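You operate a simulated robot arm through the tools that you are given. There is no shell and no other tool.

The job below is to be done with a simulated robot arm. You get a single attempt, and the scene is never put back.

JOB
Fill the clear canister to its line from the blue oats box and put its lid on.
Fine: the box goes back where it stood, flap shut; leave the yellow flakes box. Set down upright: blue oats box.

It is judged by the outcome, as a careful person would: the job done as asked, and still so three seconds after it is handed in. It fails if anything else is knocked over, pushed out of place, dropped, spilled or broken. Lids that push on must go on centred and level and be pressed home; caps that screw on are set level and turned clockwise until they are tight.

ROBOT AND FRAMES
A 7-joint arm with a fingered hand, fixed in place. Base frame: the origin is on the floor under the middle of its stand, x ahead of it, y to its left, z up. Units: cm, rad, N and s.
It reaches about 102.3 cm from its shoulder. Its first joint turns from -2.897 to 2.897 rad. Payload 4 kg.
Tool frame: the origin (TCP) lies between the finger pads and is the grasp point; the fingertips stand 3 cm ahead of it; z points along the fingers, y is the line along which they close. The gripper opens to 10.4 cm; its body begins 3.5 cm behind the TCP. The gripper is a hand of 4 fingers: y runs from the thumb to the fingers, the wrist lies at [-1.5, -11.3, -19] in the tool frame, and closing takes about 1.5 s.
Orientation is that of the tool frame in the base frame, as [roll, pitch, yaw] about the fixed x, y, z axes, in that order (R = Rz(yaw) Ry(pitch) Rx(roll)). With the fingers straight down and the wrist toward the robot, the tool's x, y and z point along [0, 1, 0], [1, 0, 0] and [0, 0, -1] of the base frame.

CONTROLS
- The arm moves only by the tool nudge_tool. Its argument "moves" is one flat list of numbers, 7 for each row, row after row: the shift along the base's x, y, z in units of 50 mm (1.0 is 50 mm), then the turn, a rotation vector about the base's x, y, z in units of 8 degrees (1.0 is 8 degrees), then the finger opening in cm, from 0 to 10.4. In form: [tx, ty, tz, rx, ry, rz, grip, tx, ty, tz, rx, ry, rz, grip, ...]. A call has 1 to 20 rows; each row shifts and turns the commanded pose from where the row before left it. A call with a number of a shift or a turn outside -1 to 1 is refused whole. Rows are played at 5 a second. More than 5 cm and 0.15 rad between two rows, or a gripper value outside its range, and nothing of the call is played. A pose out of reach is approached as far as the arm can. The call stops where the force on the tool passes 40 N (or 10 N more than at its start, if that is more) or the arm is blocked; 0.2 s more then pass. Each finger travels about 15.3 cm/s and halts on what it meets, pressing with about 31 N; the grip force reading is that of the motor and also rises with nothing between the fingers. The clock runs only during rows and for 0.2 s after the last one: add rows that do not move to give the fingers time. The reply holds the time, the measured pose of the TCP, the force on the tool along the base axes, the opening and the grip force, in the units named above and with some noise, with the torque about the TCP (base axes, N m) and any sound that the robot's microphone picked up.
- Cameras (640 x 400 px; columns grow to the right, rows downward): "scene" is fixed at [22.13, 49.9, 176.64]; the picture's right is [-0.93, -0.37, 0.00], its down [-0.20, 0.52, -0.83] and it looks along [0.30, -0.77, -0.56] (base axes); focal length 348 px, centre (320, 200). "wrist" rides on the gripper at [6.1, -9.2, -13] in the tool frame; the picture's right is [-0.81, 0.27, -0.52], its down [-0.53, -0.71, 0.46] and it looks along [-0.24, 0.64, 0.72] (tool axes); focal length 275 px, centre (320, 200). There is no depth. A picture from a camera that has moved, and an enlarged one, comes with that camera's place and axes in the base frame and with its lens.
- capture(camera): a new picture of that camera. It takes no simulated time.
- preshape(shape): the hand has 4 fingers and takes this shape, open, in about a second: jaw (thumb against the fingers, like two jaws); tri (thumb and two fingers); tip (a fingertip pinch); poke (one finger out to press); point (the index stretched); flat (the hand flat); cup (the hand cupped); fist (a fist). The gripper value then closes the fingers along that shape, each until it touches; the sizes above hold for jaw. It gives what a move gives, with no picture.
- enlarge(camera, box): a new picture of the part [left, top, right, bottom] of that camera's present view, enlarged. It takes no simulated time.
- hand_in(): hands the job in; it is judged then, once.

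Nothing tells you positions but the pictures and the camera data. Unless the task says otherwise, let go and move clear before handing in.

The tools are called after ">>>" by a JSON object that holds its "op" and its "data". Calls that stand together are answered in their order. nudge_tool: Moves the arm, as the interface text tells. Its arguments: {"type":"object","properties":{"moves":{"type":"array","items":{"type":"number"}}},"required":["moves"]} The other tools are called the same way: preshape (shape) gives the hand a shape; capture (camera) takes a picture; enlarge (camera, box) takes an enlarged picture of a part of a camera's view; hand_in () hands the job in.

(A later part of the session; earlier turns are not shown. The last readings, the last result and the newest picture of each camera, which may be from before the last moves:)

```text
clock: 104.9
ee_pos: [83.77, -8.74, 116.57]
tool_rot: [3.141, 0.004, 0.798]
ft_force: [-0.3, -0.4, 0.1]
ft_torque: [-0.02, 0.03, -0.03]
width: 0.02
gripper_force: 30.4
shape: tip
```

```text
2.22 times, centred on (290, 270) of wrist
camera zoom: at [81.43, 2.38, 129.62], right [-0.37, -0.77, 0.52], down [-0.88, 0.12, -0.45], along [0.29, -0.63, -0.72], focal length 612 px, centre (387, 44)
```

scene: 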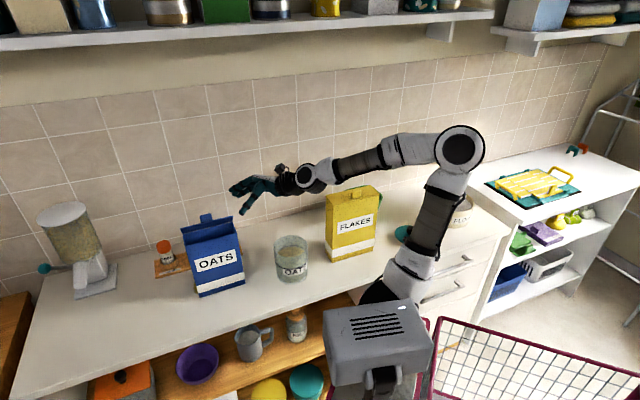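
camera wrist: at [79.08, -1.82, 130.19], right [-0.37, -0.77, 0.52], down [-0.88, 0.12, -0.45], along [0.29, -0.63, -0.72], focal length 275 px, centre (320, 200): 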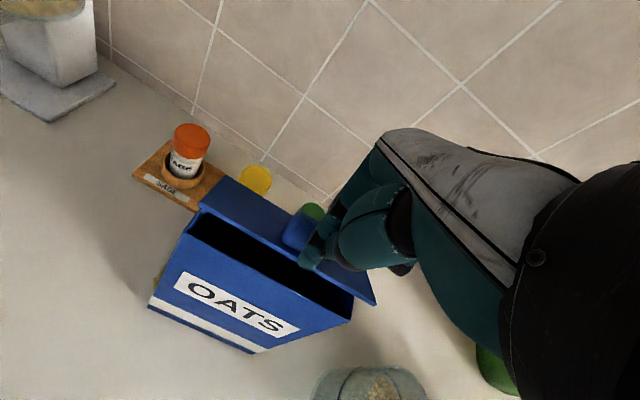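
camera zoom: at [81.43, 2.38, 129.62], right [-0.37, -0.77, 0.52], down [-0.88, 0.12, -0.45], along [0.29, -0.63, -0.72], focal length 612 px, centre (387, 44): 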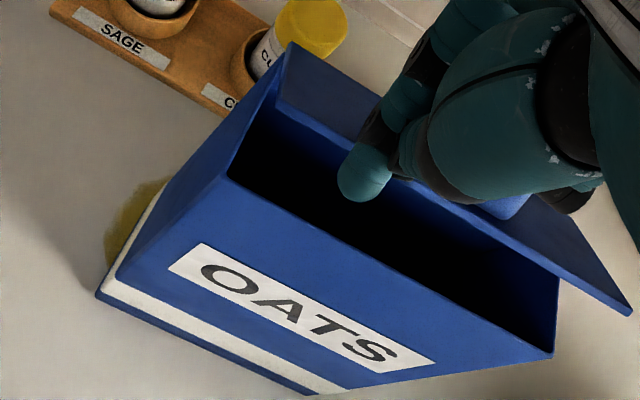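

The flap is closing smoothly and the box is steady. I'll continue.

>>> {"op": "nudge_tool", "data": {"moves": [-0.008, 0.008, -0.08, 0, 0, 0, 0, -0.008, 0.008, -0.08, 0, 0, 0, 0, -0.008, 0.008, -0.08, 0, 0, 0, 0, -0.008, 0.008, -0.08, 0, 0, 0, 0]}}

>>> {"op": "enlarge", "data": {"camera": "scene", "box": [140, 170, 300, 310]}}

>>> {"op": "enlarge", "data": {"camera": "wrist", "box": [180, 180, 400, 360]}}

```text
clock: 105.9
ee_pos: [83.64, -8.44, 115.02]
tool_rot: [-3.141, 0.004, 0.799]
ft_force: [0.0, 1.4, -0.4]
ft_torque: [-0.03, 0.02, 0.0]
width: 0.0
gripper_force: 30.9
shape: tip
```

```text
2.86 times, centred on (220, 240) of scene
camera zoom: at [22.13, 49.9, 176.64], right [-0.93, -0.37, 0.0], down [-0.2, 0.52, -0.83], along [0.3, -0.77, -0.56], focal length 993 px, centre (606, 86)
```

zoom: 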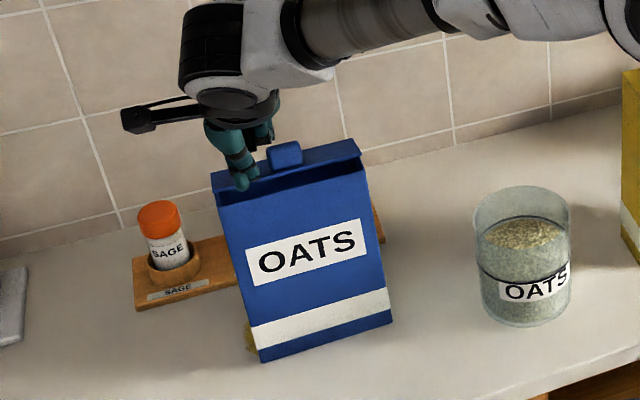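

```text
2.22 times, centred on (290, 270) of wrist
camera zoom: at [81.3, 2.61, 128.02], right [-0.37, -0.77, 0.52], down [-0.88, 0.12, -0.45], along [0.29, -0.63, -0.72], focal length 612 px, centre (387, 44)
```

zoom: 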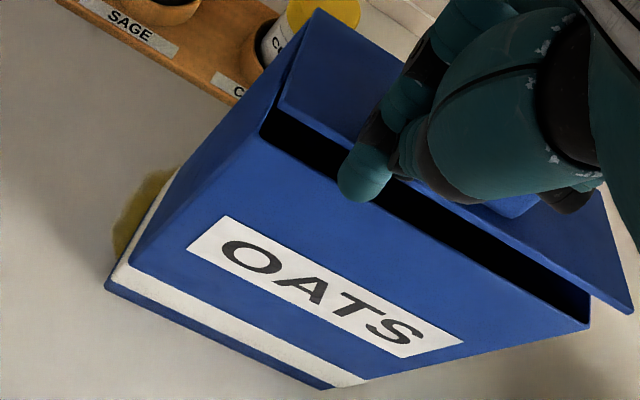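

>>> {"op": "nudge_tool", "data": {"moves": [-0.004, 0.004, -0.07, 0, 0, 0, 0, -0.004, 0.004, -0.07, 0, 0, 0, 0, -0.004, 0.004, -0.07, 0, 0, 0, 0, 0, 0, -0.06, 0, 0, 0, 0]}}

>>> {"op": "enlarge", "data": {"camera": "scene", "box": [140, 170, 300, 310]}}

>>> {"op": "enlarge", "data": {"camera": "wrist", "box": [180, 180, 400, 360]}}

```text
clock: 106.9
ee_pos: [83.47, -8.33, 113.82]
tool_rot: [3.141, 0.004, 0.796]
ft_force: [-0.5, -0.1, -0.4]
ft_torque: [0.03, 0.01, -0.01]
width: 0.0
gripper_force: 30.6
shape: tip
```

```text
2.86 times, centred on (220, 240) of scene
camera zoom: at [22.13, 49.9, 176.64], right [-0.93, -0.37, 0.0], down [-0.2, 0.52, -0.83], along [0.3, -0.77, -0.56], focal length 993 px, centre (606, 86)
```

zoom: 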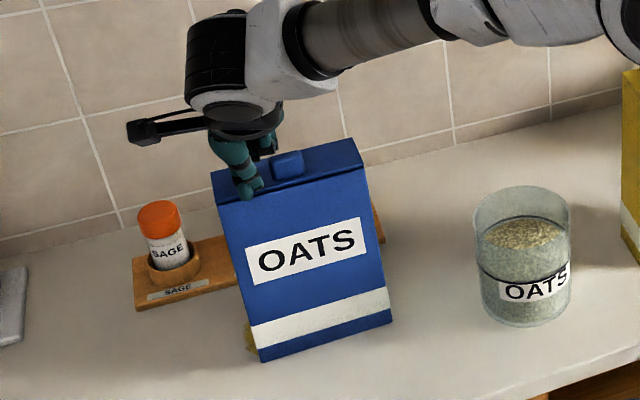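

```text
2.22 times, centred on (290, 270) of wrist
camera zoom: at [81.16, 2.6, 126.79], right [-0.37, -0.77, 0.52], down [-0.88, 0.12, -0.45], along [0.29, -0.63, -0.72], focal length 612 px, centre (387, 44)
```

zoom: 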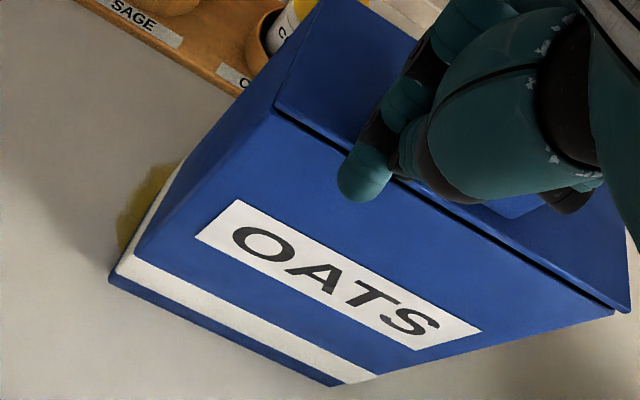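

Nearly shut. I'll press a little further until I feel firm contact.

>>> {"op": "nudge_tool", "data": {"moves": [0.005, -0.005, -0.05, 0, 0, 0, 0, 0.005, -0.005, -0.04, 0, 0, 0, 0, 0, 0, -0.04, 0, 0, 0, 0]}}

>>> {"op": "enlarge", "data": {"camera": "scene", "box": [170, 190, 270, 260]}}

>>> {"op": "enlarge", "data": {"camera": "wrist", "box": [180, 180, 400, 360]}}

```text
clock: 107.7
ee_pos: [83.64, -8.49, 113.32]
tool_rot: [3.138, 0.002, 0.798]
ft_force: [-1.7, 3.3, 18.6]
ft_torque: [-0.18, 0.04, -0.09]
width: 0.01
gripper_force: 30.6
shape: tip
```

```text
5.71 times, centred on (220, 225) of scene
camera zoom: at [22.13, 49.9, 176.64], right [-0.93, -0.37, 0.0], down [-0.2, 0.52, -0.83], along [0.3, -0.77, -0.56], focal length 1986 px, centre (891, 57)
```

zoom: 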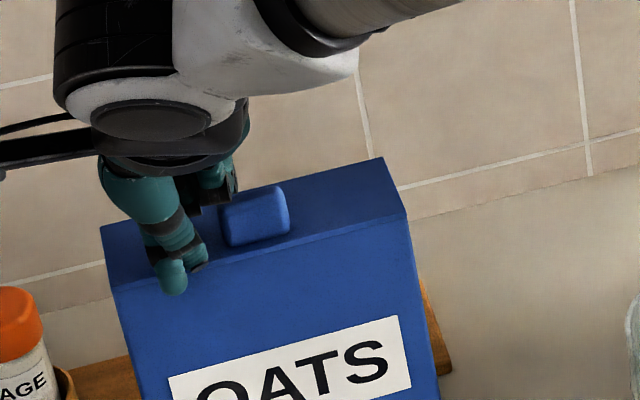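

```text
2.22 times, centred on (290, 270) of wrist
camera zoom: at [81.17, 2.57, 126.25], right [-0.37, -0.77, 0.52], down [-0.88, 0.11, -0.46], along [0.29, -0.63, -0.72], focal length 612 px, centre (387, 44)
```

zoom: 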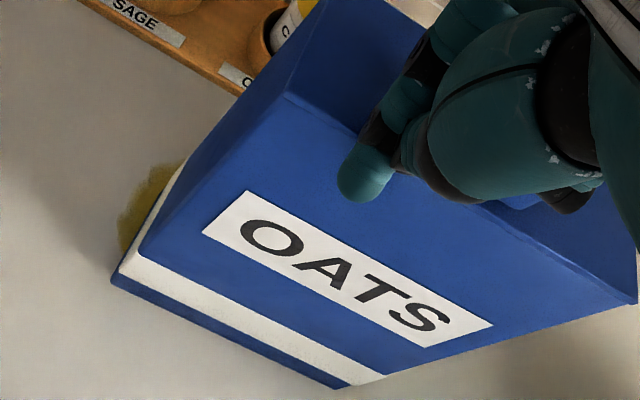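

The flap is firmly shut with no gap visible. Lifting off.

>>> {"op": "nudge_tool", "data": {"moves": [0, 0, 0.06, 0, 0, 0, 0, 0, 0, 0.2, 0, 0, 0, 0, 0, 0, 0.5, 0, 0, 0, 0, 0, 0, 0.6, 0, 0, 0, 0, 0, 0, 0.6, 0, 0, 0, 0, 0, 0, 0.4, 0, 0, 0, 0]}}

>>> {"op": "enlarge", "data": {"camera": "scene", "box": [140, 170, 300, 310]}}

>>> {"op": "enlarge", "data": {"camera": "scene", "box": [180, 205, 255, 255]}}

>>> {"op": "enlarge", "data": {"camera": "wrist", "box": [100, 150, 400, 400]}}

```text
clock: 109.1
ee_pos: [83.54, -8.69, 124.91]
tool_rot: [-3.141, 0.005, 0.798]
ft_force: [0.3, -0.4, -0.1]
ft_torque: [-0.02, 0.0, -0.02]
width: 0.0
gripper_force: 30.9
shape: tip
```

```text
2.86 times, centred on (220, 240) of scene
camera zoom: at [22.13, 49.9, 176.64], right [-0.93, -0.37, 0.0], down [-0.2, 0.52, -0.83], along [0.3, -0.77, -0.56], focal length 993 px, centre (606, 86)
```

zoom: 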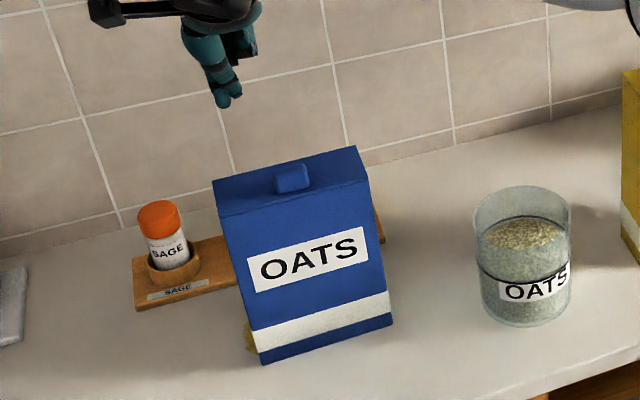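

```text
8.00 times, centred on (218, 230) of scene
camera zoom: at [22.13, 49.9, 176.64], right [-0.93, -0.37, 0.0], down [-0.2, 0.52, -0.83], along [0.3, -0.77, -0.56], focal length 2780 px, centre (1140, -40)
```

zoom: 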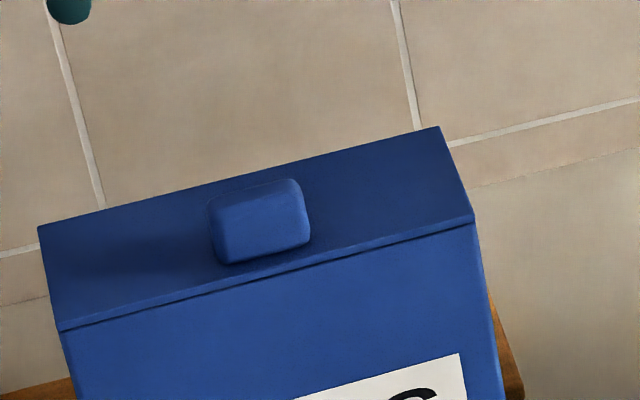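

```text
1.60 times, centred on (250, 275) of wrist
camera zoom: at [81.22, 2.33, 137.9], right [-0.37, -0.77, 0.52], down [-0.88, 0.12, -0.45], along [0.29, -0.63, -0.72], focal length 440 px, centre (432, 80)
```

zoom: 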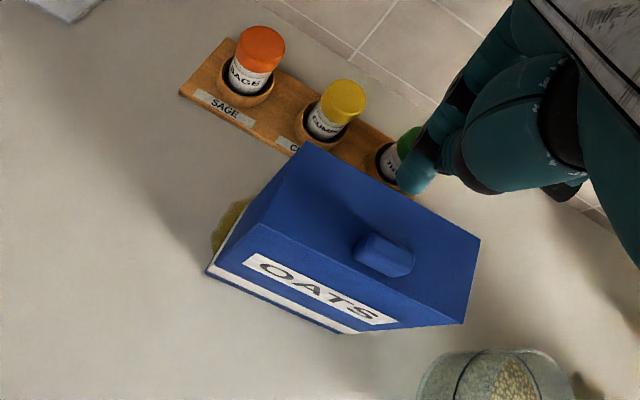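

The flap is closed, and the box stands upright within about 1.4 cm of its original spot, parallel to it. Now for the lid: I'll raise the hand and travel over the top to above the lid.

>>> {"op": "nudge_tool", "data": {"moves": [0, 0, 0.7, 0, 0, 0, 5, 0, 0, 0.7, 0, 0, 0, 8, -0.661, -0.595, 0, 0, 0, -0.152, 10.4, -0.661, -0.595, 0, 0, 0, -0.152, 10.4, -0.661, -0.595, 0, 0, 0, -0.152, 10.4, -0.661, -0.595, 0, 0, 0, -0.152, 10.4, -0.661, -0.595, 0, 0, 0, -0.152, 10.4, -0.661, -0.595, 0, 0, 0, -0.152, 10.4, -0.661, -0.595, 0, 0, 0, -0.152, 10.4, -0.661, -0.595, 0, 0, 0, -0.152, 10.4, -0.661, -0.595, 0, 0, 0, -0.152, 10.4, -0.661, -0.595, 0, 0, 0, -0.152, 10.4, -0.661, -0.595, 0, 0, 0, -0.152, 10.4, -0.661, -0.595, 0, 0, 0, -0.152, 10.4, -0.661, -0.595, 0, 0, 0, -0.152, 10.4, -0.661, -0.595, 0, 0, 0, -0.152, 10.4, -0.661, -0.595, 0, 0, 0, -0.152, 10.4, -0.661, -0.595, 0, 0, 0, -0.152, 10.4, -0.661, -0.595, 0, 0, 0, -0.152, 10.4]}}

>>> {"op": "preshape", "data": {"shape": "tri"}}

>>> {"op": "capture", "data": {"camera": "scene"}}

>>> {"op": "capture", "data": {"camera": "wrist"}}

```text
clock: 113.1
ee_pos: [27.57, -59.36, 131.98]
tool_rot: [3.139, 0.006, 0.435]
ft_force: [-0.4, 0.3, 0.7]
ft_torque: [-0.02, -0.06, 0.04]
width: 10.38
gripper_force: 0.1
shape: tip
```

```text
clock: 114.0
ee_pos: [27.61, -59.29, 131.91]
tool_rot: [-3.14, 0.004, 0.435]
ft_force: [0.4, -0.6, -0.3]
ft_torque: [-0.02, -0.01, 0.02]
width: 10.37
gripper_force: 0.1
shape: tri
```

```text
taken
```

scene: 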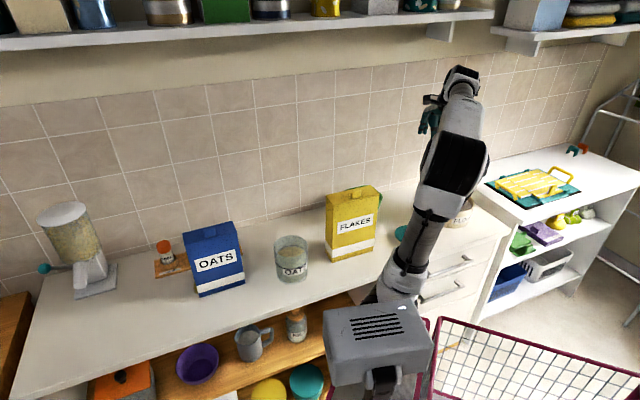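

```text
taken
camera wrist: at [29.25, -48.21, 144.97], right [-0.62, -0.59, 0.52], down [-0.79, 0.42, -0.45], along [0.05, -0.69, -0.72], focal length 275 px, centre (320, 200)
```

wrist: 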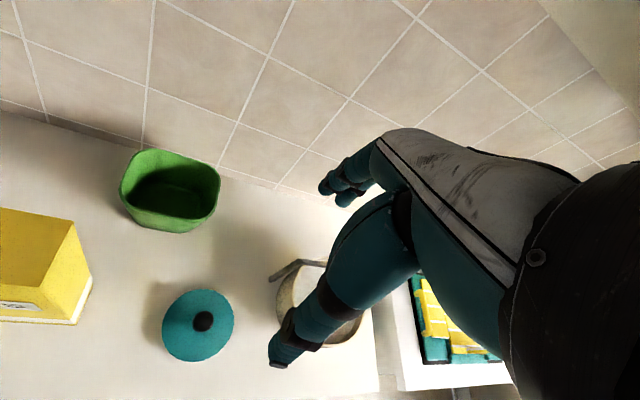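

The lid is directly below the hand. I'll descend partway and look at the three-finger shape over the knob.

>>> {"op": "nudge_tool", "data": {"moves": [0, 0, -0.9, 0, 0, 0, 9, 0, 0, -0.9, 0, 0, 0, 8, 0, 0, -0.9, 0, 0, 0, 8, 0, 0, -0.9, 0, 0, 0, 8, 0, 0, -0.9, 0, 0, 0, 8, 0, 0, -0.6, 0, 0, 0, 8, 0, 0, 0, 0, 0, 0, 8]}}

>>> {"op": "capture", "data": {"camera": "wrist"}}

>>> {"op": "enlarge", "data": {"camera": "scene", "box": [350, 130, 500, 270]}}

```text
clock: 115.6
ee_pos: [27.26, -59.18, 106.48]
tool_rot: [-3.141, 0.004, 0.435]
ft_force: [0.2, -0.5, 0.2]
ft_torque: [0.01, 0.03, 0.0]
width: 8.02
gripper_force: 0.0
shape: tri
```

```text
taken
camera wrist: at [28.94, -48.17, 119.49], right [-0.62, -0.59, 0.52], down [-0.79, 0.42, -0.45], along [0.05, -0.69, -0.72], focal length 275 px, centre (320, 200)
```

wrist: 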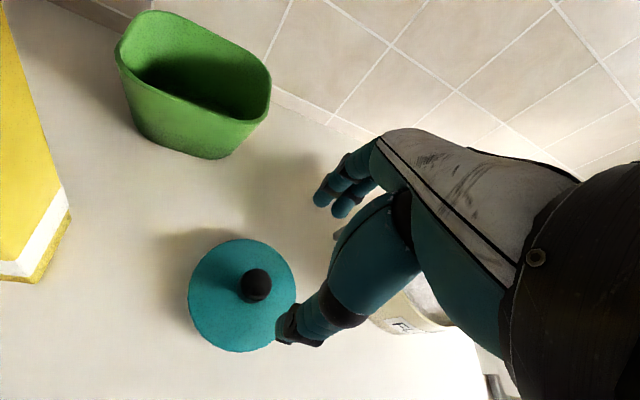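

```text
2.86 times, centred on (425, 200) of scene
camera zoom: at [22.13, 49.9, 176.64], right [-0.93, -0.37, 0.0], down [-0.2, 0.52, -0.83], along [0.3, -0.77, -0.56], focal length 993 px, centre (20, 200)
```

zoom: 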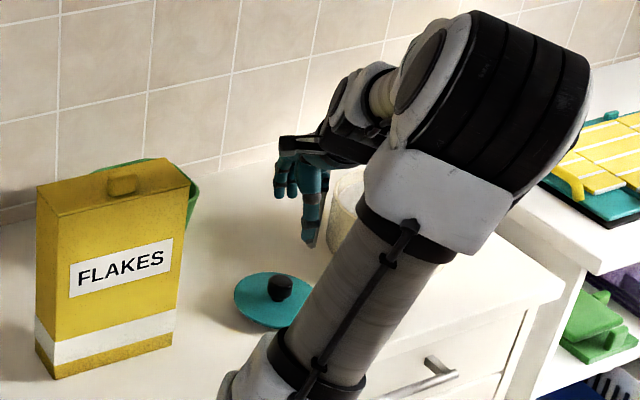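

>>> {"op": "enlarge", "data": {"camera": "wrist", "box": [170, 150, 400, 370]}}

```text
1.82 times, centred on (285, 260) of wrist
camera zoom: at [28.94, -48.17, 119.49], right [-0.62, -0.59, 0.52], down [-0.79, 0.42, -0.45], along [0.05, -0.69, -0.72], focal length 500 px, centre (384, 91)
```

zoom: 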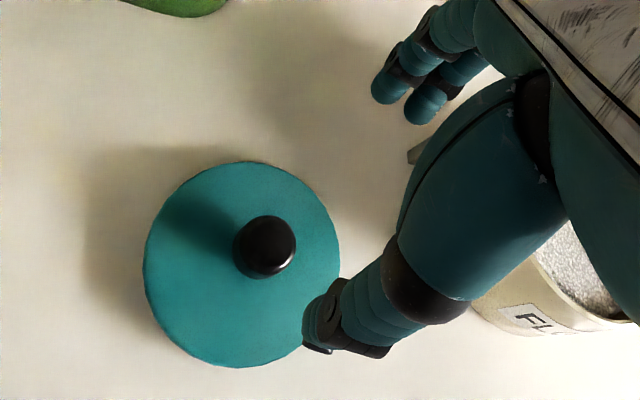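

>>> {"op": "nudge_tool", "data": {"moves": [0.1, -0.036, -0.5, 0, 0, 0, 8, 0, 0, -0.7, 0, 0, 0, 7, 0, 0, -0.6, 0, 0, 0, 6.5, 0, 0, -0.1, 0, 0, 0, 6.5, 0, 0, 0, 0, 0, 0, 6.5]}}

>>> {"op": "enlarge", "data": {"camera": "wrist", "box": [200, 150, 400, 370]}}

>>> {"op": "enlarge", "data": {"camera": "scene", "box": [370, 180, 440, 260]}}

```text
clock: 116.8
ee_pos: [27.79, -59.54, 96.69]
tool_rot: [3.141, 0.003, 0.435]
ft_force: [0.9, 0.2, 0.1]
ft_torque: [0.0, -0.02, -0.05]
width: 6.56
gripper_force: 0.0
shape: tri
```

```text
1.82 times, centred on (300, 260) of wrist
camera zoom: at [29.43, -48.45, 109.68], right [-0.62, -0.59, 0.52], down [-0.79, 0.42, -0.45], along [0.05, -0.69, -0.72], focal length 500 px, centre (356, 91)
```

zoom: 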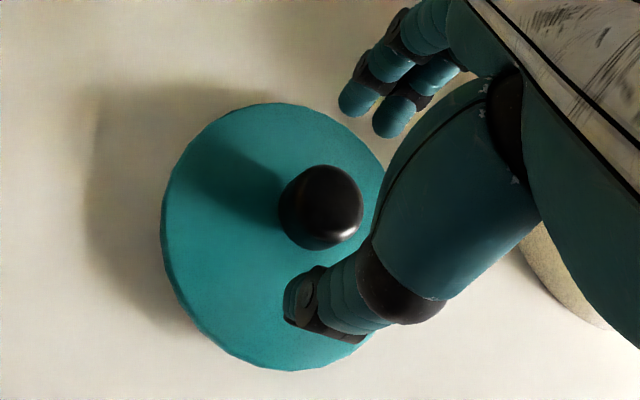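

```text
5.00 times, centred on (405, 220) of scene
camera zoom: at [22.13, 49.9, 176.64], right [-0.93, -0.37, 0.0], down [-0.2, 0.52, -0.83], along [0.3, -0.77, -0.56], focal length 1738 px, centre (-105, 100)
```

zoom: 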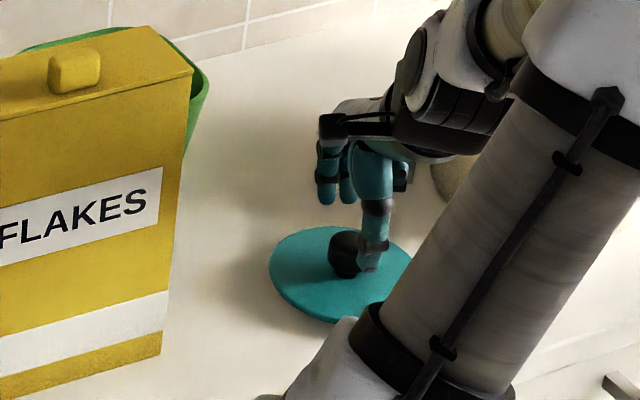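

>>> {"op": "nudge_tool", "data": {"moves": [-0.01, -0.05, -0.2, 0, 0, 0, 6.5, 0, 0, -0.2, 0, 0, 0, 6.5, 0, 0, -0.12, 0, 0, 0, 6.5, 0, 0, 0, 0, 0, 0, 6.5]}}

>>> {"op": "enlarge", "data": {"camera": "wrist", "box": [200, 150, 400, 370]}}

>>> {"op": "enlarge", "data": {"camera": "scene", "box": [380, 200, 430, 250]}}

```text
clock: 117.8
ee_pos: [27.93, -59.61, 94.23]
tool_rot: [-3.141, 0.005, 0.437]
ft_force: [-0.3, 0.3, -0.1]
ft_torque: [0.01, 0.0, 0.03]
width: 6.55
gripper_force: 0.1
shape: tri
```

```text
1.82 times, centred on (300, 260) of wrist
camera zoom: at [29.47, -48.46, 107.34], right [-0.62, -0.59, 0.52], down [-0.79, 0.42, -0.45], along [0.05, -0.69, -0.72], focal length 500 px, centre (356, 91)
```

zoom: 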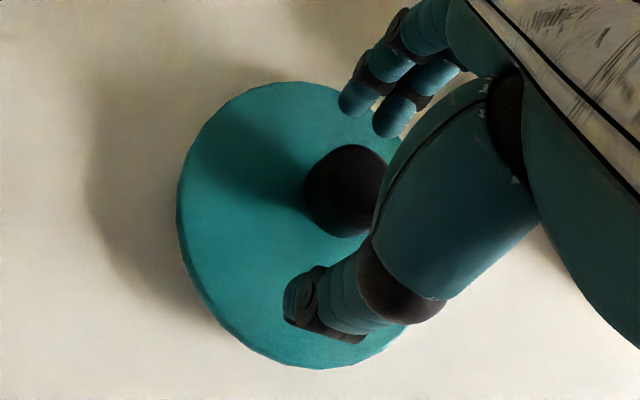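

```text
8.00 times, centred on (405, 225) of scene
camera zoom: at [22.13, 49.9, 176.64], right [-0.93, -0.37, 0.0], down [-0.2, 0.52, -0.83], along [0.3, -0.77, -0.56], focal length 2780 px, centre (-360, 0)
```

zoom: 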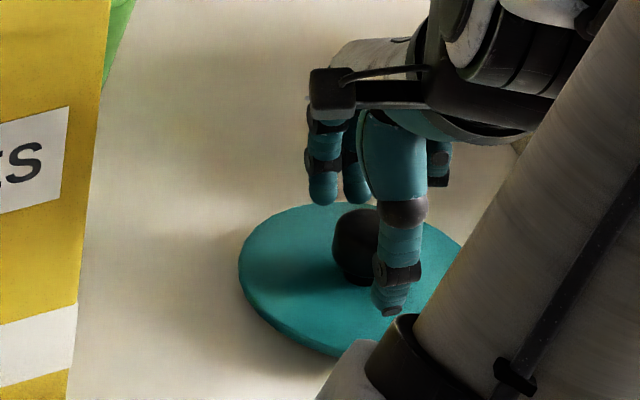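

>>> {"op": "nudge_tool", "data": {"moves": [-0.02, -0.03, -0.07, 0, 0, 0, 6.5, 0, 0, 0, 0, 0, 0, 5.5, 0, 0, 0, 0, 0, 0, 4.5, 0, 0, 0, 0, 0, 0, 3.8, 0, 0, 0, 0, 0, 0, 3.8]}}

>>> {"op": "enlarge", "data": {"camera": "wrist", "box": [200, 150, 400, 370]}}

>>> {"op": "enlarge", "data": {"camera": "scene", "box": [380, 200, 430, 250]}}

```text
clock: 119.0
ee_pos: [27.84, -59.67, 93.99]
tool_rot: [-3.141, 0.005, 0.434]
ft_force: [-0.4, 0.9, -0.2]
ft_torque: [-0.03, -0.03, -0.03]
width: 3.82
gripper_force: 0.0
shape: tri
```

```text
1.82 times, centred on (300, 260) of wrist
camera zoom: at [29.39, -48.62, 107.0], right [-0.62, -0.59, 0.52], down [-0.79, 0.42, -0.45], along [0.05, -0.69, -0.72], focal length 500 px, centre (356, 91)
```

zoom: 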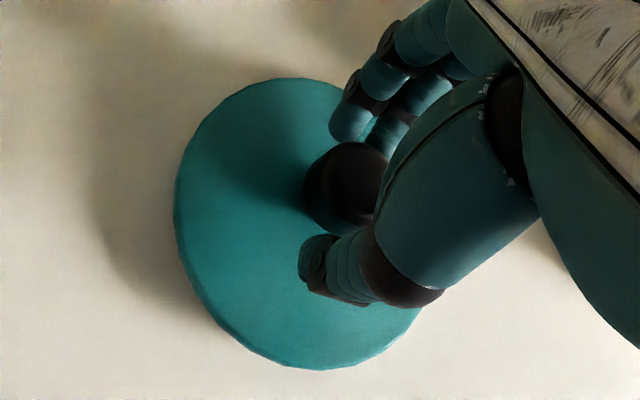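

```text
8.00 times, centred on (405, 225) of scene
camera zoom: at [22.13, 49.9, 176.64], right [-0.93, -0.37, 0.0], down [-0.2, 0.52, -0.83], along [0.3, -0.77, -0.56], focal length 2780 px, centre (-360, 0)
```

zoom: 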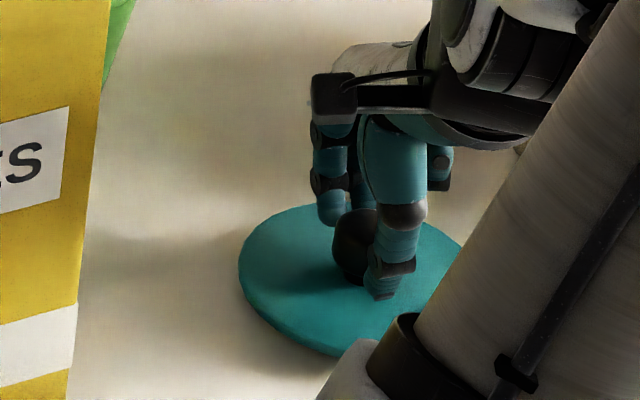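

>>> {"op": "nudge_tool", "data": {"moves": [0, 0, 0, 0, 0, 0, 3.2, 0, 0, 0, 0, 0, 0, 2.6, 0, 0, 0, 0, 0, 0, 2, 0, 0, 0, 0, 0, 0, 1.5, 0, 0, 0, 0, 0, 0, 1.5]}}

>>> {"op": "enlarge", "data": {"camera": "wrist", "box": [200, 150, 400, 370]}}

>>> {"op": "enlarge", "data": {"camera": "scene", "box": [380, 200, 430, 250]}}

```text
clock: 120.2
ee_pos: [27.84, -59.59, 93.96]
tool_rot: [-3.14, 0.004, 0.435]
ft_force: [0.1, 0.1, -0.8]
ft_torque: [0.0, 0.02, -0.01]
width: 2.4
gripper_force: 30.6
shape: tri
```

```text
1.82 times, centred on (300, 260) of wrist
camera zoom: at [29.39, -48.62, 106.99], right [-0.62, -0.59, 0.52], down [-0.79, 0.42, -0.45], along [0.05, -0.69, -0.72], focal length 500 px, centre (356, 91)
```

zoom: 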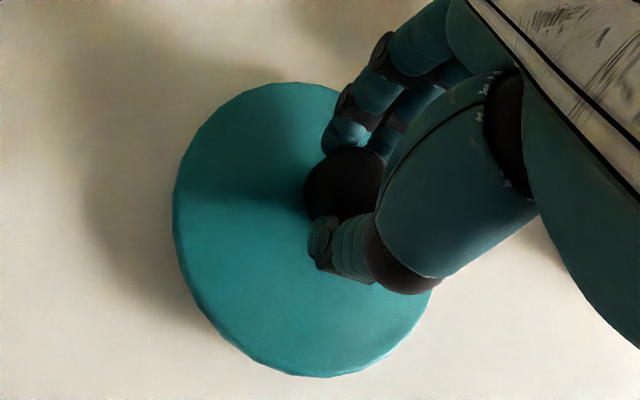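

```text
8.00 times, centred on (405, 225) of scene
camera zoom: at [22.13, 49.9, 176.64], right [-0.93, -0.37, 0.0], down [-0.2, 0.52, -0.83], along [0.3, -0.77, -0.56], focal length 2780 px, centre (-360, 0)
```

zoom: 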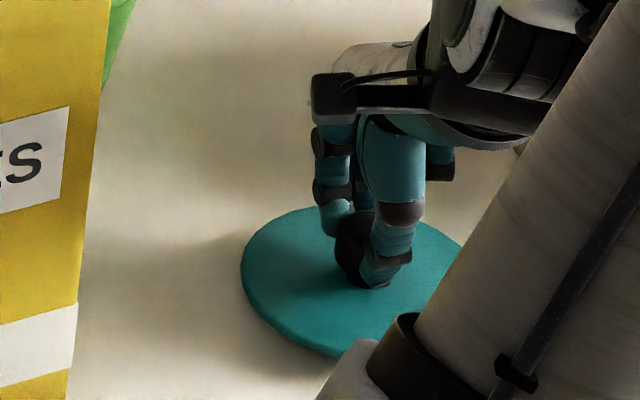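

The knob is gripped. I'll lift a little to check that the lid hangs level.

>>> {"op": "nudge_tool", "data": {"moves": [0, 0, 0.15, 0, 0, 0, 1.5, 0, 0, 0.25, 0, 0, 0, 1.5, 0, 0, 0.4, 0, 0, 0, 1.5, 0, 0, 0.6, 0, 0, 0, 1.5, 0, 0, 0.6, 0, 0, 0, 1.5, 0, 0, 0, 0, 0, 0, 1.5]}}

>>> {"op": "enlarge", "data": {"camera": "wrist", "box": [180, 130, 420, 390]}}

>>> {"op": "enlarge", "data": {"camera": "scene", "box": [370, 170, 440, 250]}}

```text
clock: 121.6
ee_pos: [27.63, -59.76, 104.16]
tool_rot: [3.14, 0.004, 0.432]
ft_force: [1.0, -0.1, 0.2]
ft_torque: [-0.01, -0.02, 0.02]
width: 2.41
gripper_force: 30.8
shape: tri
```

```text
1.54 times, centred on (300, 260) of wrist
camera zoom: at [29.36, -48.67, 117.12], right [-0.62, -0.59, 0.52], down [-0.79, 0.42, -0.45], along [0.05, -0.69, -0.72], focal length 424 px, centre (351, 108)
```

zoom: 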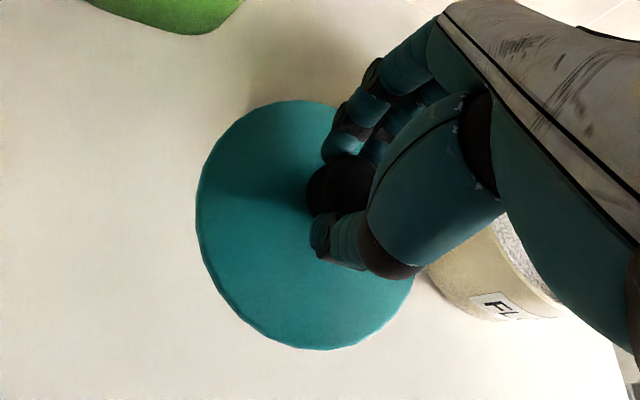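

```text
5.00 times, centred on (405, 210) of scene
camera zoom: at [22.13, 49.9, 176.64], right [-0.93, -0.37, 0.0], down [-0.2, 0.52, -0.83], along [0.3, -0.77, -0.56], focal length 1738 px, centre (-105, 150)
```

zoom: 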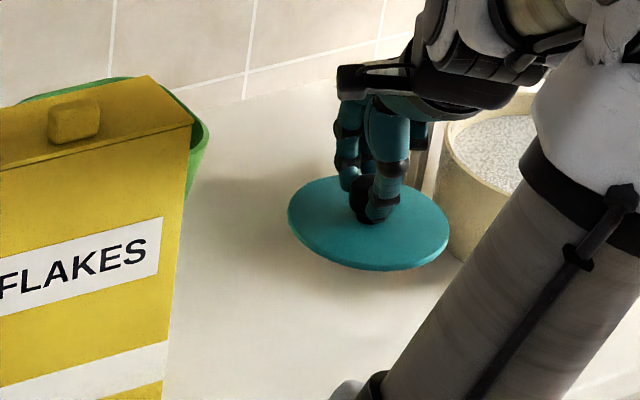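

The lid is up. I'll raise it above the flakes box and carry it to the canister.

>>> {"op": "nudge_tool", "data": {"moves": [0, 0, 0.8, 0, 0, 0, 1.5, 0, 0, 0.9, 0, 0, 0, 1.5, 0, 0, 0.9, 0, 0, 0, 1.5, 0, 0, 0.9, 0, 0, 0, 1.5, 0, 0, 0.9, 0, 0, 0, 1.5, 0.3, 0.32, 0.1, 0, 0, 0.1, 1.5, 0.611, 0.64, 0, 0, 0, 0.24, 1.5, 0.611, 0.64, 0, 0, 0, 0.24, 1.5, 0.611, 0.64, 0, 0, 0, 0.24, 1.5, 0.611, 0.64, 0, 0, 0, 0.24, 1.5, 0.611, 0.64, 0, 0, 0, 0.24, 1.5, 0.611, 0.64, 0, 0, 0, 0.24, 1.5, 0.611, 0.64, 0, 0, 0, 0.24, 1.5, 0.611, 0.64, 0, 0, 0, 0.24, 1.5, 0.611, 0.64, 0, 0, 0, 0.24, 1.5, 0.611, 0.64, 0, 0, 0, 0.24, 1.5, 0.311, 0.32, 0, 0, 0, 0.1, 1.5, 0, 0, 0, 0, 0, 0, 1.5]}}

>>> {"op": "capture", "data": {"camera": "scene"}}

>>> {"op": "enlarge", "data": {"camera": "scene", "box": [240, 130, 360, 300]}}

>>> {"op": "capture", "data": {"camera": "wrist"}}

```text
clock: 125.4
ee_pos: [61.27, -24.33, 126.7]
tool_rot: [3.141, 0.004, 0.8]
ft_force: [0.0, 0.5, -0.9]
ft_torque: [-0.03, 0.01, 0.03]
width: 2.4
gripper_force: 30.8
shape: tri
```

```text
taken
```

scene: 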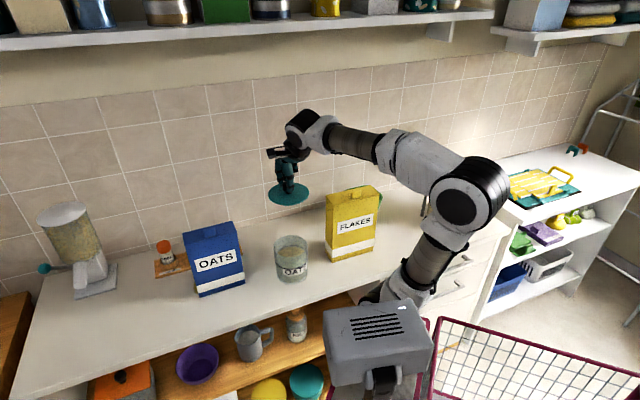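

```text
2.35 times, centred on (300, 215) of scene
camera zoom: at [22.13, 49.9, 176.64], right [-0.93, -0.37, 0.0], down [-0.2, 0.52, -0.83], along [0.3, -0.77, -0.56], focal length 818 px, centre (367, 165)
```

zoom: 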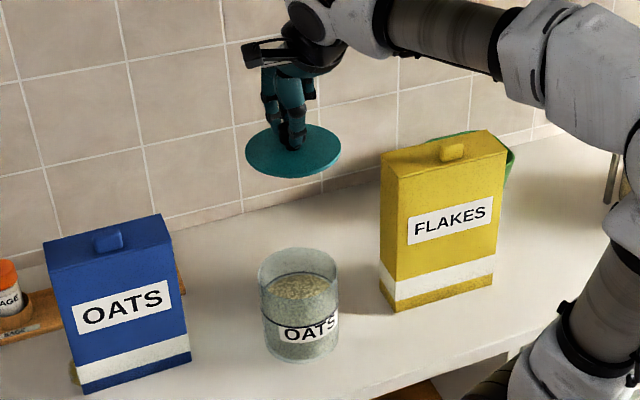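

```text
taken
camera wrist: at [58.92, -13.31, 139.67], right [-0.37, -0.77, 0.52], down [-0.88, 0.11, -0.45], along [0.29, -0.63, -0.72], focal length 275 px, centre (320, 200)
```

wrist: 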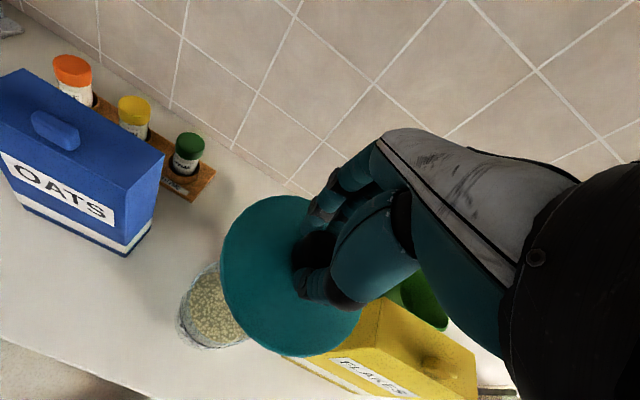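

>>> {"op": "enlarge", "data": {"camera": "scene", "box": [260, 165, 320, 215]}}

>>> {"op": "enlarge", "data": {"camera": "scene", "box": [262, 225, 322, 285]}}

```text
8.00 times, centred on (290, 190) of scene
camera zoom: at [22.13, 49.9, 176.64], right [-0.93, -0.37, 0.0], down [-0.2, 0.52, -0.83], along [0.3, -0.77, -0.56], focal length 2780 px, centre (560, 280)
```

zoom: 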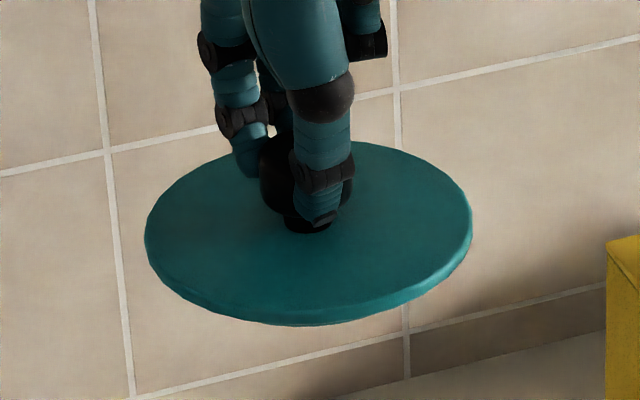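

```text
6.67 times, centred on (292, 255) of scene
camera zoom: at [22.13, 49.9, 176.64], right [-0.93, -0.37, 0.0], down [-0.2, 0.52, -0.83], along [0.3, -0.77, -0.56], focal length 2317 px, centre (507, -167)
```

zoom: 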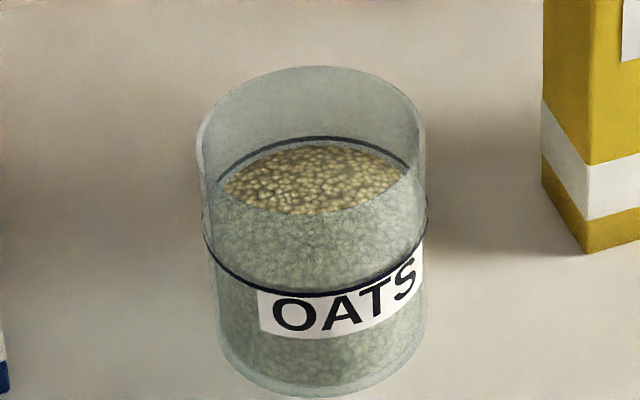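

The lid hangs level and centred under the hand. Comparing the lid and the canister rim in the same view puts the canister centre nearer (62.2, -25.2). I'll move there and lower to about 3 cm above the rim to check.

>>> {"op": "nudge_tool", "data": {"moves": [0.09, -0.08, -0.5, 0, 0, 0, 1.5, 0.09, -0.08, -0.7, 0, 0, 0, 1.5, 0, 0, -0.8, 0, 0, 0, 1.5, 0, 0, -0.8, 0, 0, 0, 1.5, 0, 0, -0.5, 0, 0, 0, 1.5, 0, 0, 0, 0, 0, 0, 1.5]}}

>>> {"op": "enlarge", "data": {"camera": "scene", "box": [262, 205, 322, 285]}}

>>> {"op": "capture", "data": {"camera": "wrist"}}

```text
clock: 126.8
ee_pos: [62.11, -25.27, 109.88]
tool_rot: [3.142, 0.005, 0.798]
ft_force: [0.9, -0.5, -0.7]
ft_torque: [-0.01, 0.03, -0.03]
width: 2.34
gripper_force: 31.6
shape: tri
```

```text
5.00 times, centred on (292, 245) of scene
camera zoom: at [22.13, 49.9, 176.64], right [-0.93, -0.37, 0.0], down [-0.2, 0.52, -0.83], along [0.3, -0.77, -0.56], focal length 1738 px, centre (460, -25)
```

zoom: 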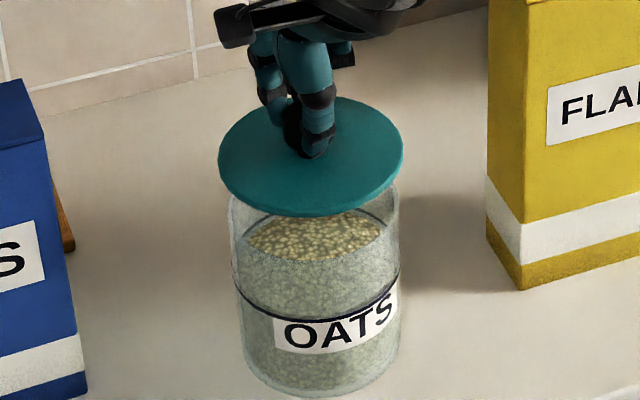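

```text
taken
camera wrist: at [59.79, -14.23, 122.9], right [-0.37, -0.77, 0.52], down [-0.88, 0.12, -0.45], along [0.29, -0.63, -0.72], focal length 275 px, centre (320, 200)
```

wrist: 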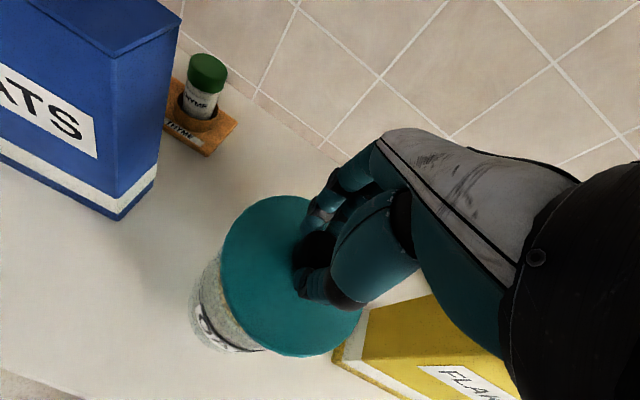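

The lid lines up with the canister within about 2 mm in the scene view. I'll lower closer and check from both cameras.

>>> {"op": "nudge_tool", "data": {"moves": [0.015, 0, -0.2, 0, 0, 0, 1.5, 0, 0, -0.2, 0, 0, 0, 1.5, 0, 0, -0.1, 0, 0, 0, 1.5, 0, 0, 0, 0, 0, 0, 1.5]}}

>>> {"op": "enlarge", "data": {"camera": "scene", "box": [266, 215, 318, 285]}}

>>> {"op": "enlarge", "data": {"camera": "wrist", "box": [160, 170, 400, 390]}}

```text
clock: 127.8
ee_pos: [62.31, -25.31, 107.28]
tool_rot: [3.141, 0.004, 0.798]
ft_force: [-0.2, -0.3, 0.2]
ft_torque: [0.03, 0.01, 0.0]
width: 2.34
gripper_force: 31.2
shape: tri
```

```text
5.71 times, centred on (292, 250) of scene
camera zoom: at [22.13, 49.9, 176.64], right [-0.93, -0.37, 0.0], down [-0.2, 0.52, -0.83], along [0.3, -0.77, -0.56], focal length 1986 px, centre (480, -86)
```

zoom: 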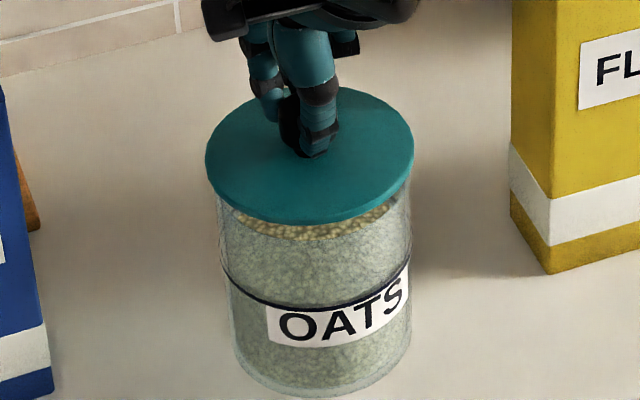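

```text
1.82 times, centred on (280, 280) of wrist
camera zoom: at [59.94, -14.32, 120.33], right [-0.37, -0.77, 0.52], down [-0.88, 0.11, -0.45], along [0.29, -0.63, -0.72], focal length 500 px, centre (393, 54)
```

zoom: 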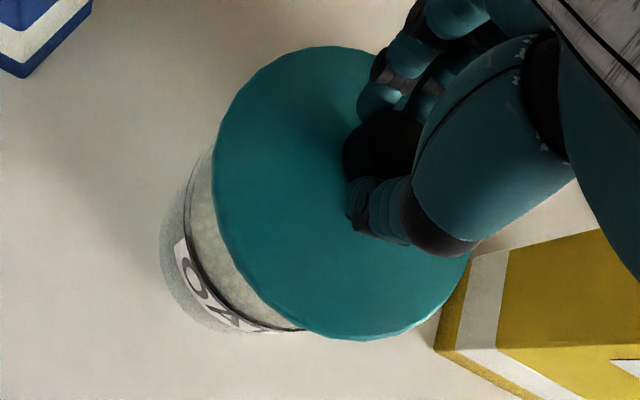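

>>> {"op": "enlarge", "data": {"camera": "scene", "box": [268, 212, 314, 258]}}

```text
8.70 times, centred on (291, 235) of scene
camera zoom: at [22.13, 49.9, 176.64], right [-0.93, -0.37, 0.0], down [-0.2, 0.52, -0.83], along [0.3, -0.77, -0.56], focal length 3022 px, centre (572, -104)
```

zoom: 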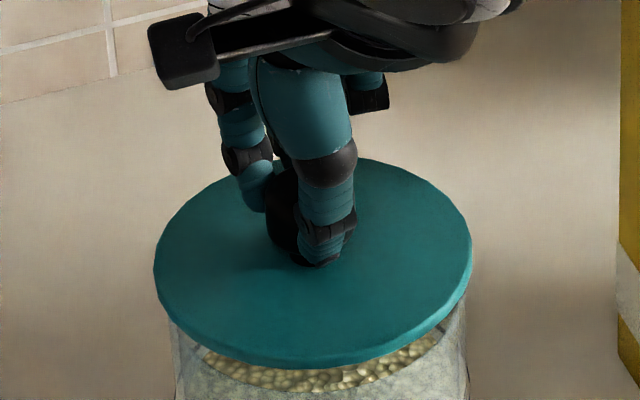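

>>> {"op": "enlarge", "data": {"camera": "wrist", "box": [180, 180, 350, 380]}}

```text
2.00 times, centred on (265, 280) of wrist
camera zoom: at [59.94, -14.32, 120.33], right [-0.37, -0.77, 0.52], down [-0.88, 0.11, -0.45], along [0.29, -0.63, -0.72], focal length 551 px, centre (430, 40)
```

zoom: 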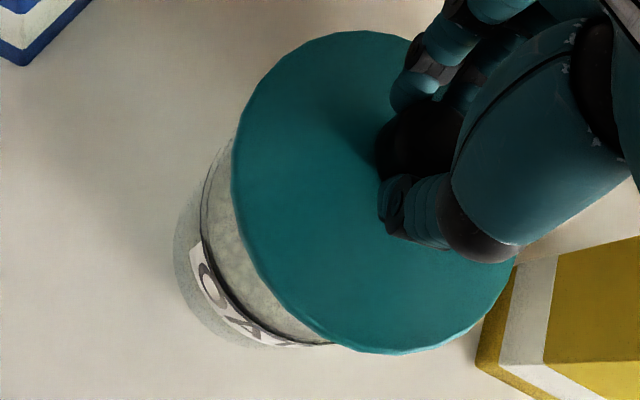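

I'll lower gently until I feel light contact. At that point the lid and rim planes coincide, so the images will show the true offset.

>>> {"op": "nudge_tool", "data": {"moves": [0, 0, -0.06, 0, 0, 0, 1.5, 0, 0, -0.06, 0, 0, 0, 1.5, 0, 0, -0.04, 0, 0, 0, 1.5, 0, 0, 0, 0, 0, 0, 1.5]}}

>>> {"op": "enlarge", "data": {"camera": "scene", "box": [268, 212, 314, 258]}}

```text
clock: 128.8
ee_pos: [62.26, -25.37, 106.57]
tool_rot: [3.141, 0.005, 0.797]
ft_force: [0.1, -0.4, -0.8]
ft_torque: [0.01, 0.01, 0.03]
width: 2.36
gripper_force: 30.9
shape: tri
```

```text
8.70 times, centred on (291, 235) of scene
camera zoom: at [22.13, 49.9, 176.64], right [-0.93, -0.37, 0.0], down [-0.2, 0.52, -0.83], along [0.3, -0.77, -0.56], focal length 3022 px, centre (572, -104)
```

zoom: 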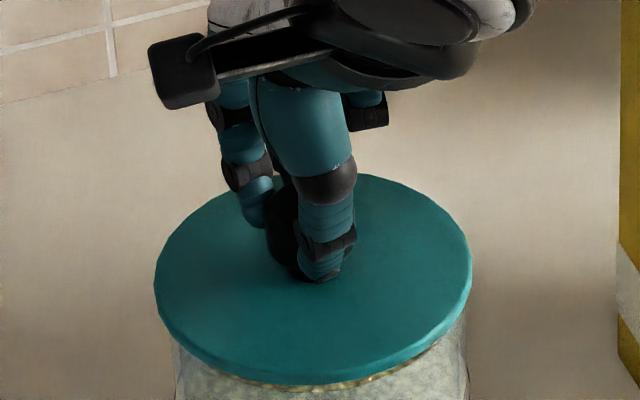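

>>> {"op": "nudge_tool", "data": {"moves": [0, 0, -0.04, 0, 0, 0, 1.5, 0, 0, 0, 0, 0, 0, 1.5]}}

>>> {"op": "nudge_tool", "data": {"moves": [0, 0, -0.04, 0, 0, 0, 1.5, 0, 0, 0, 0, 0, 0, 1.5]}}

>>> {"op": "enlarge", "data": {"camera": "scene", "box": [268, 212, 314, 258]}}

```text
clock: 129.4
ee_pos: [62.35, -25.38, 106.36]
tool_rot: [-3.141, 0.003, 0.798]
ft_force: [-0.3, -0.9, -1.2]
ft_torque: [0.04, 0.02, 0.01]
width: 2.35
gripper_force: 30.9
shape: tri
```

```text
clock: 130.0
ee_pos: [62.36, -25.44, 106.23]
tool_rot: [-3.141, 0.004, 0.798]
ft_force: [0.6, -0.7, 1.8]
ft_torque: [0.08, 0.06, -0.02]
width: 2.38
gripper_force: 30.8
shape: tri
```

```text
8.70 times, centred on (291, 235) of scene
camera zoom: at [22.13, 49.9, 176.64], right [-0.93, -0.37, 0.0], down [-0.2, 0.52, -0.83], along [0.3, -0.77, -0.56], focal length 3022 px, centre (572, -104)
```

zoom: 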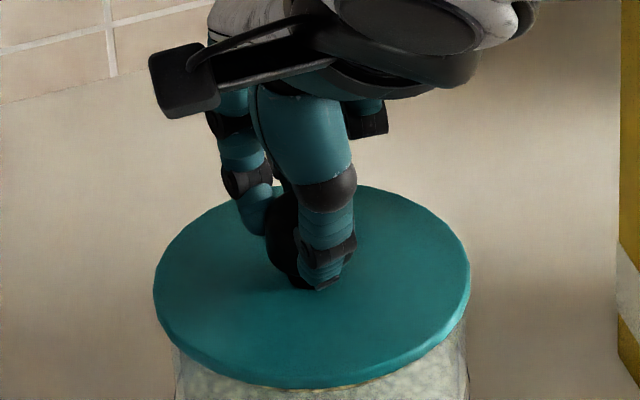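

Light contact on the near side only: the lid has a plug and is sitting about half a centimetre too close to the robot. I'll lift slightly, shift it away, and try again.

>>> {"op": "nudge_tool", "data": {"moves": [0, 0, 0.08, 0, 0, 0, 1.5, 0.05, -0.08, 0, 0, 0, 0, 1.5, 0, 0, 0, 0, 0, 0, 1.5]}}

>>> {"op": "nudge_tool", "data": {"moves": [0, 0, -0.05, 0, 0, 0, 1.5, 0, 0, -0.03, 0, 0, 0, 1.5, 0, 0, 0, 0, 0, 0, 1.5]}}

>>> {"op": "nudge_tool", "data": {"moves": [0, 0, -0.03, 0, 0, 0, 1.5, 0, 0, 0, 0, 0, 0, 1.5]}}

>>> {"op": "enlarge", "data": {"camera": "scene", "box": [268, 212, 314, 258]}}

```text
clock: 130.8
ee_pos: [62.48, -25.73, 106.48]
tool_rot: [3.141, 0.004, 0.799]
ft_force: [-0.2, 0.4, -0.6]
ft_torque: [-0.05, 0.0, -0.01]
width: 2.37
gripper_force: 30.9
shape: tri
```

```text
clock: 131.6
ee_pos: [62.49, -25.57, 106.12]
tool_rot: [3.141, 0.004, 0.8]
ft_force: [-0.1, 0.4, -0.5]
ft_torque: [-0.02, 0.03, -0.01]
width: 2.38
gripper_force: 30.5
shape: tri
```

```text
clock: 132.2
ee_pos: [62.54, -25.73, 105.91]
tool_rot: [-3.141, 0.006, 0.799]
ft_force: [0.1, 0.0, -0.4]
ft_torque: [-0.02, -0.02, 0.01]
width: 2.38
gripper_force: 31.0
shape: tri
```

```text
8.70 times, centred on (291, 235) of scene
camera zoom: at [22.13, 49.9, 176.64], right [-0.93, -0.37, 0.0], down [-0.2, 0.52, -0.83], along [0.3, -0.77, -0.56], focal length 3022 px, centre (572, -104)
```

zoom: 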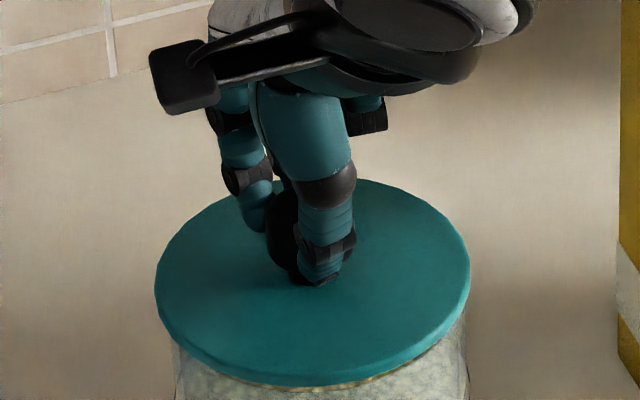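

It has gone below the earlier contact height with no resistance, so the plug is entering. I'll keep lowering gently.

>>> {"op": "nudge_tool", "data": {"moves": [0, 0, -0.03, 0, 0, 0, 1.5, 0, 0, 0, 0, 0, 0, 1.5]}}

>>> {"op": "nudge_tool", "data": {"moves": [0, 0, -0.03, 0, 0, 0, 1.5, 0, 0, 0, 0, 0, 0, 1.5]}}

>>> {"op": "nudge_tool", "data": {"moves": [0, 0, -0.03, 0, 0, 0, 1.5, 0, 0, 0, 0, 0, 0, 1.5]}}

>>> {"op": "enlarge", "data": {"camera": "scene", "box": [268, 212, 314, 258]}}

```text
clock: 132.8
ee_pos: [62.5, -25.66, 105.96]
tool_rot: [3.141, 0.003, 0.798]
ft_force: [-0.4, -0.3, -0.9]
ft_torque: [-0.01, 0.0, -0.01]
width: 2.34
gripper_force: 30.9
shape: tri
```

```text
clock: 133.4
ee_pos: [62.7, -25.59, 105.71]
tool_rot: [3.141, 0.006, 0.8]
ft_force: [0.4, -0.7, -0.3]
ft_torque: [0.03, 0.03, -0.03]
width: 2.39
gripper_force: 31.1
shape: tri
```

```text
clock: 134.0
ee_pos: [62.63, -25.7, 105.54]
tool_rot: [3.141, 0.003, 0.798]
ft_force: [0.4, -0.1, -0.9]
ft_torque: [-0.03, -0.04, 0.02]
width: 2.37
gripper_force: 30.6
shape: tri
```

```text
8.70 times, centred on (291, 235) of scene
camera zoom: at [22.13, 49.9, 176.64], right [-0.93, -0.37, 0.0], down [-0.2, 0.52, -0.83], along [0.3, -0.77, -0.56], focal length 3022 px, centre (572, -104)
```

zoom: 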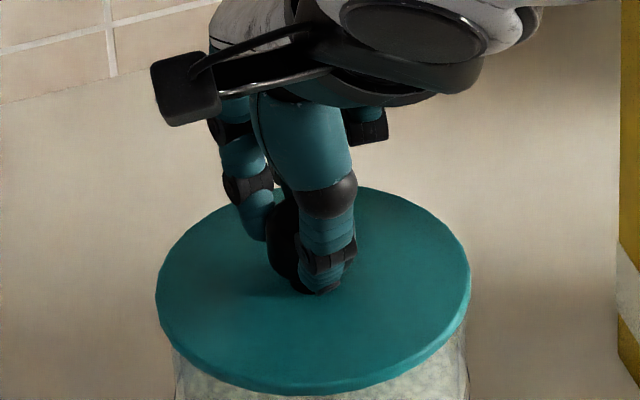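

>>> {"op": "nudge_tool", "data": {"moves": [0, 0, -0.03, 0, 0, 0, 1.5, 0, 0, 0, 0, 0, 0, 1.5]}}

>>> {"op": "nudge_tool", "data": {"moves": [0, 0, -0.03, 0, 0, 0, 1.5, 0, 0, 0, 0, 0, 0, 1.5]}}

>>> {"op": "nudge_tool", "data": {"moves": [0, 0, -0.03, 0, 0, 0, 1.5, 0, 0, 0, 0, 0, 0, 1.5]}}

>>> {"op": "enlarge", "data": {"camera": "scene", "box": [268, 218, 314, 270]}}

```text
clock: 134.6
ee_pos: [62.63, -25.71, 105.44]
tool_rot: [-3.14, 0.001, 0.798]
ft_force: [0.2, -0.6, 1.3]
ft_torque: [-0.04, -0.08, -0.02]
width: 2.35
gripper_force: 30.5
shape: tri
```

```text
clock: 135.2
ee_pos: [62.54, -25.68, 105.33]
tool_rot: [3.141, 0.004, 0.801]
ft_force: [-0.6, 0.5, 5.5]
ft_torque: [-0.09, -0.07, -0.01]
width: 2.38
gripper_force: 31.4
shape: tri
```

```text
clock: 135.8
ee_pos: [62.51, -25.72, 105.24]
tool_rot: [3.14, 0.003, 0.798]
ft_force: [-0.2, -1.0, 17.0]
ft_torque: [-0.13, -0.06, 0.01]
width: 2.42
gripper_force: 30.7
shape: tri
```

```text
7.69 times, centred on (291, 244) of scene
camera zoom: at [22.13, 49.9, 176.64], right [-0.93, -0.37, 0.0], down [-0.2, 0.52, -0.83], along [0.3, -0.77, -0.56], focal length 2674 px, centre (543, -138)
```

zoom: 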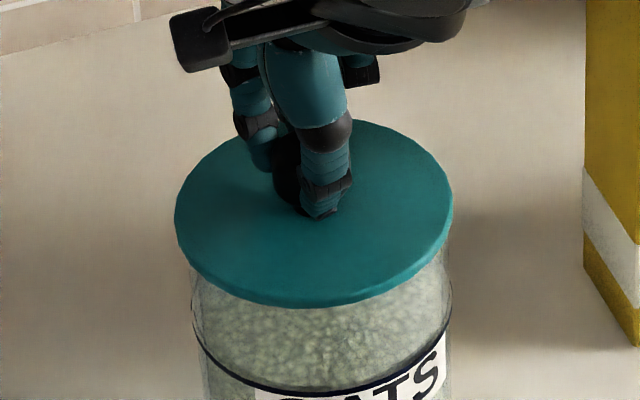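

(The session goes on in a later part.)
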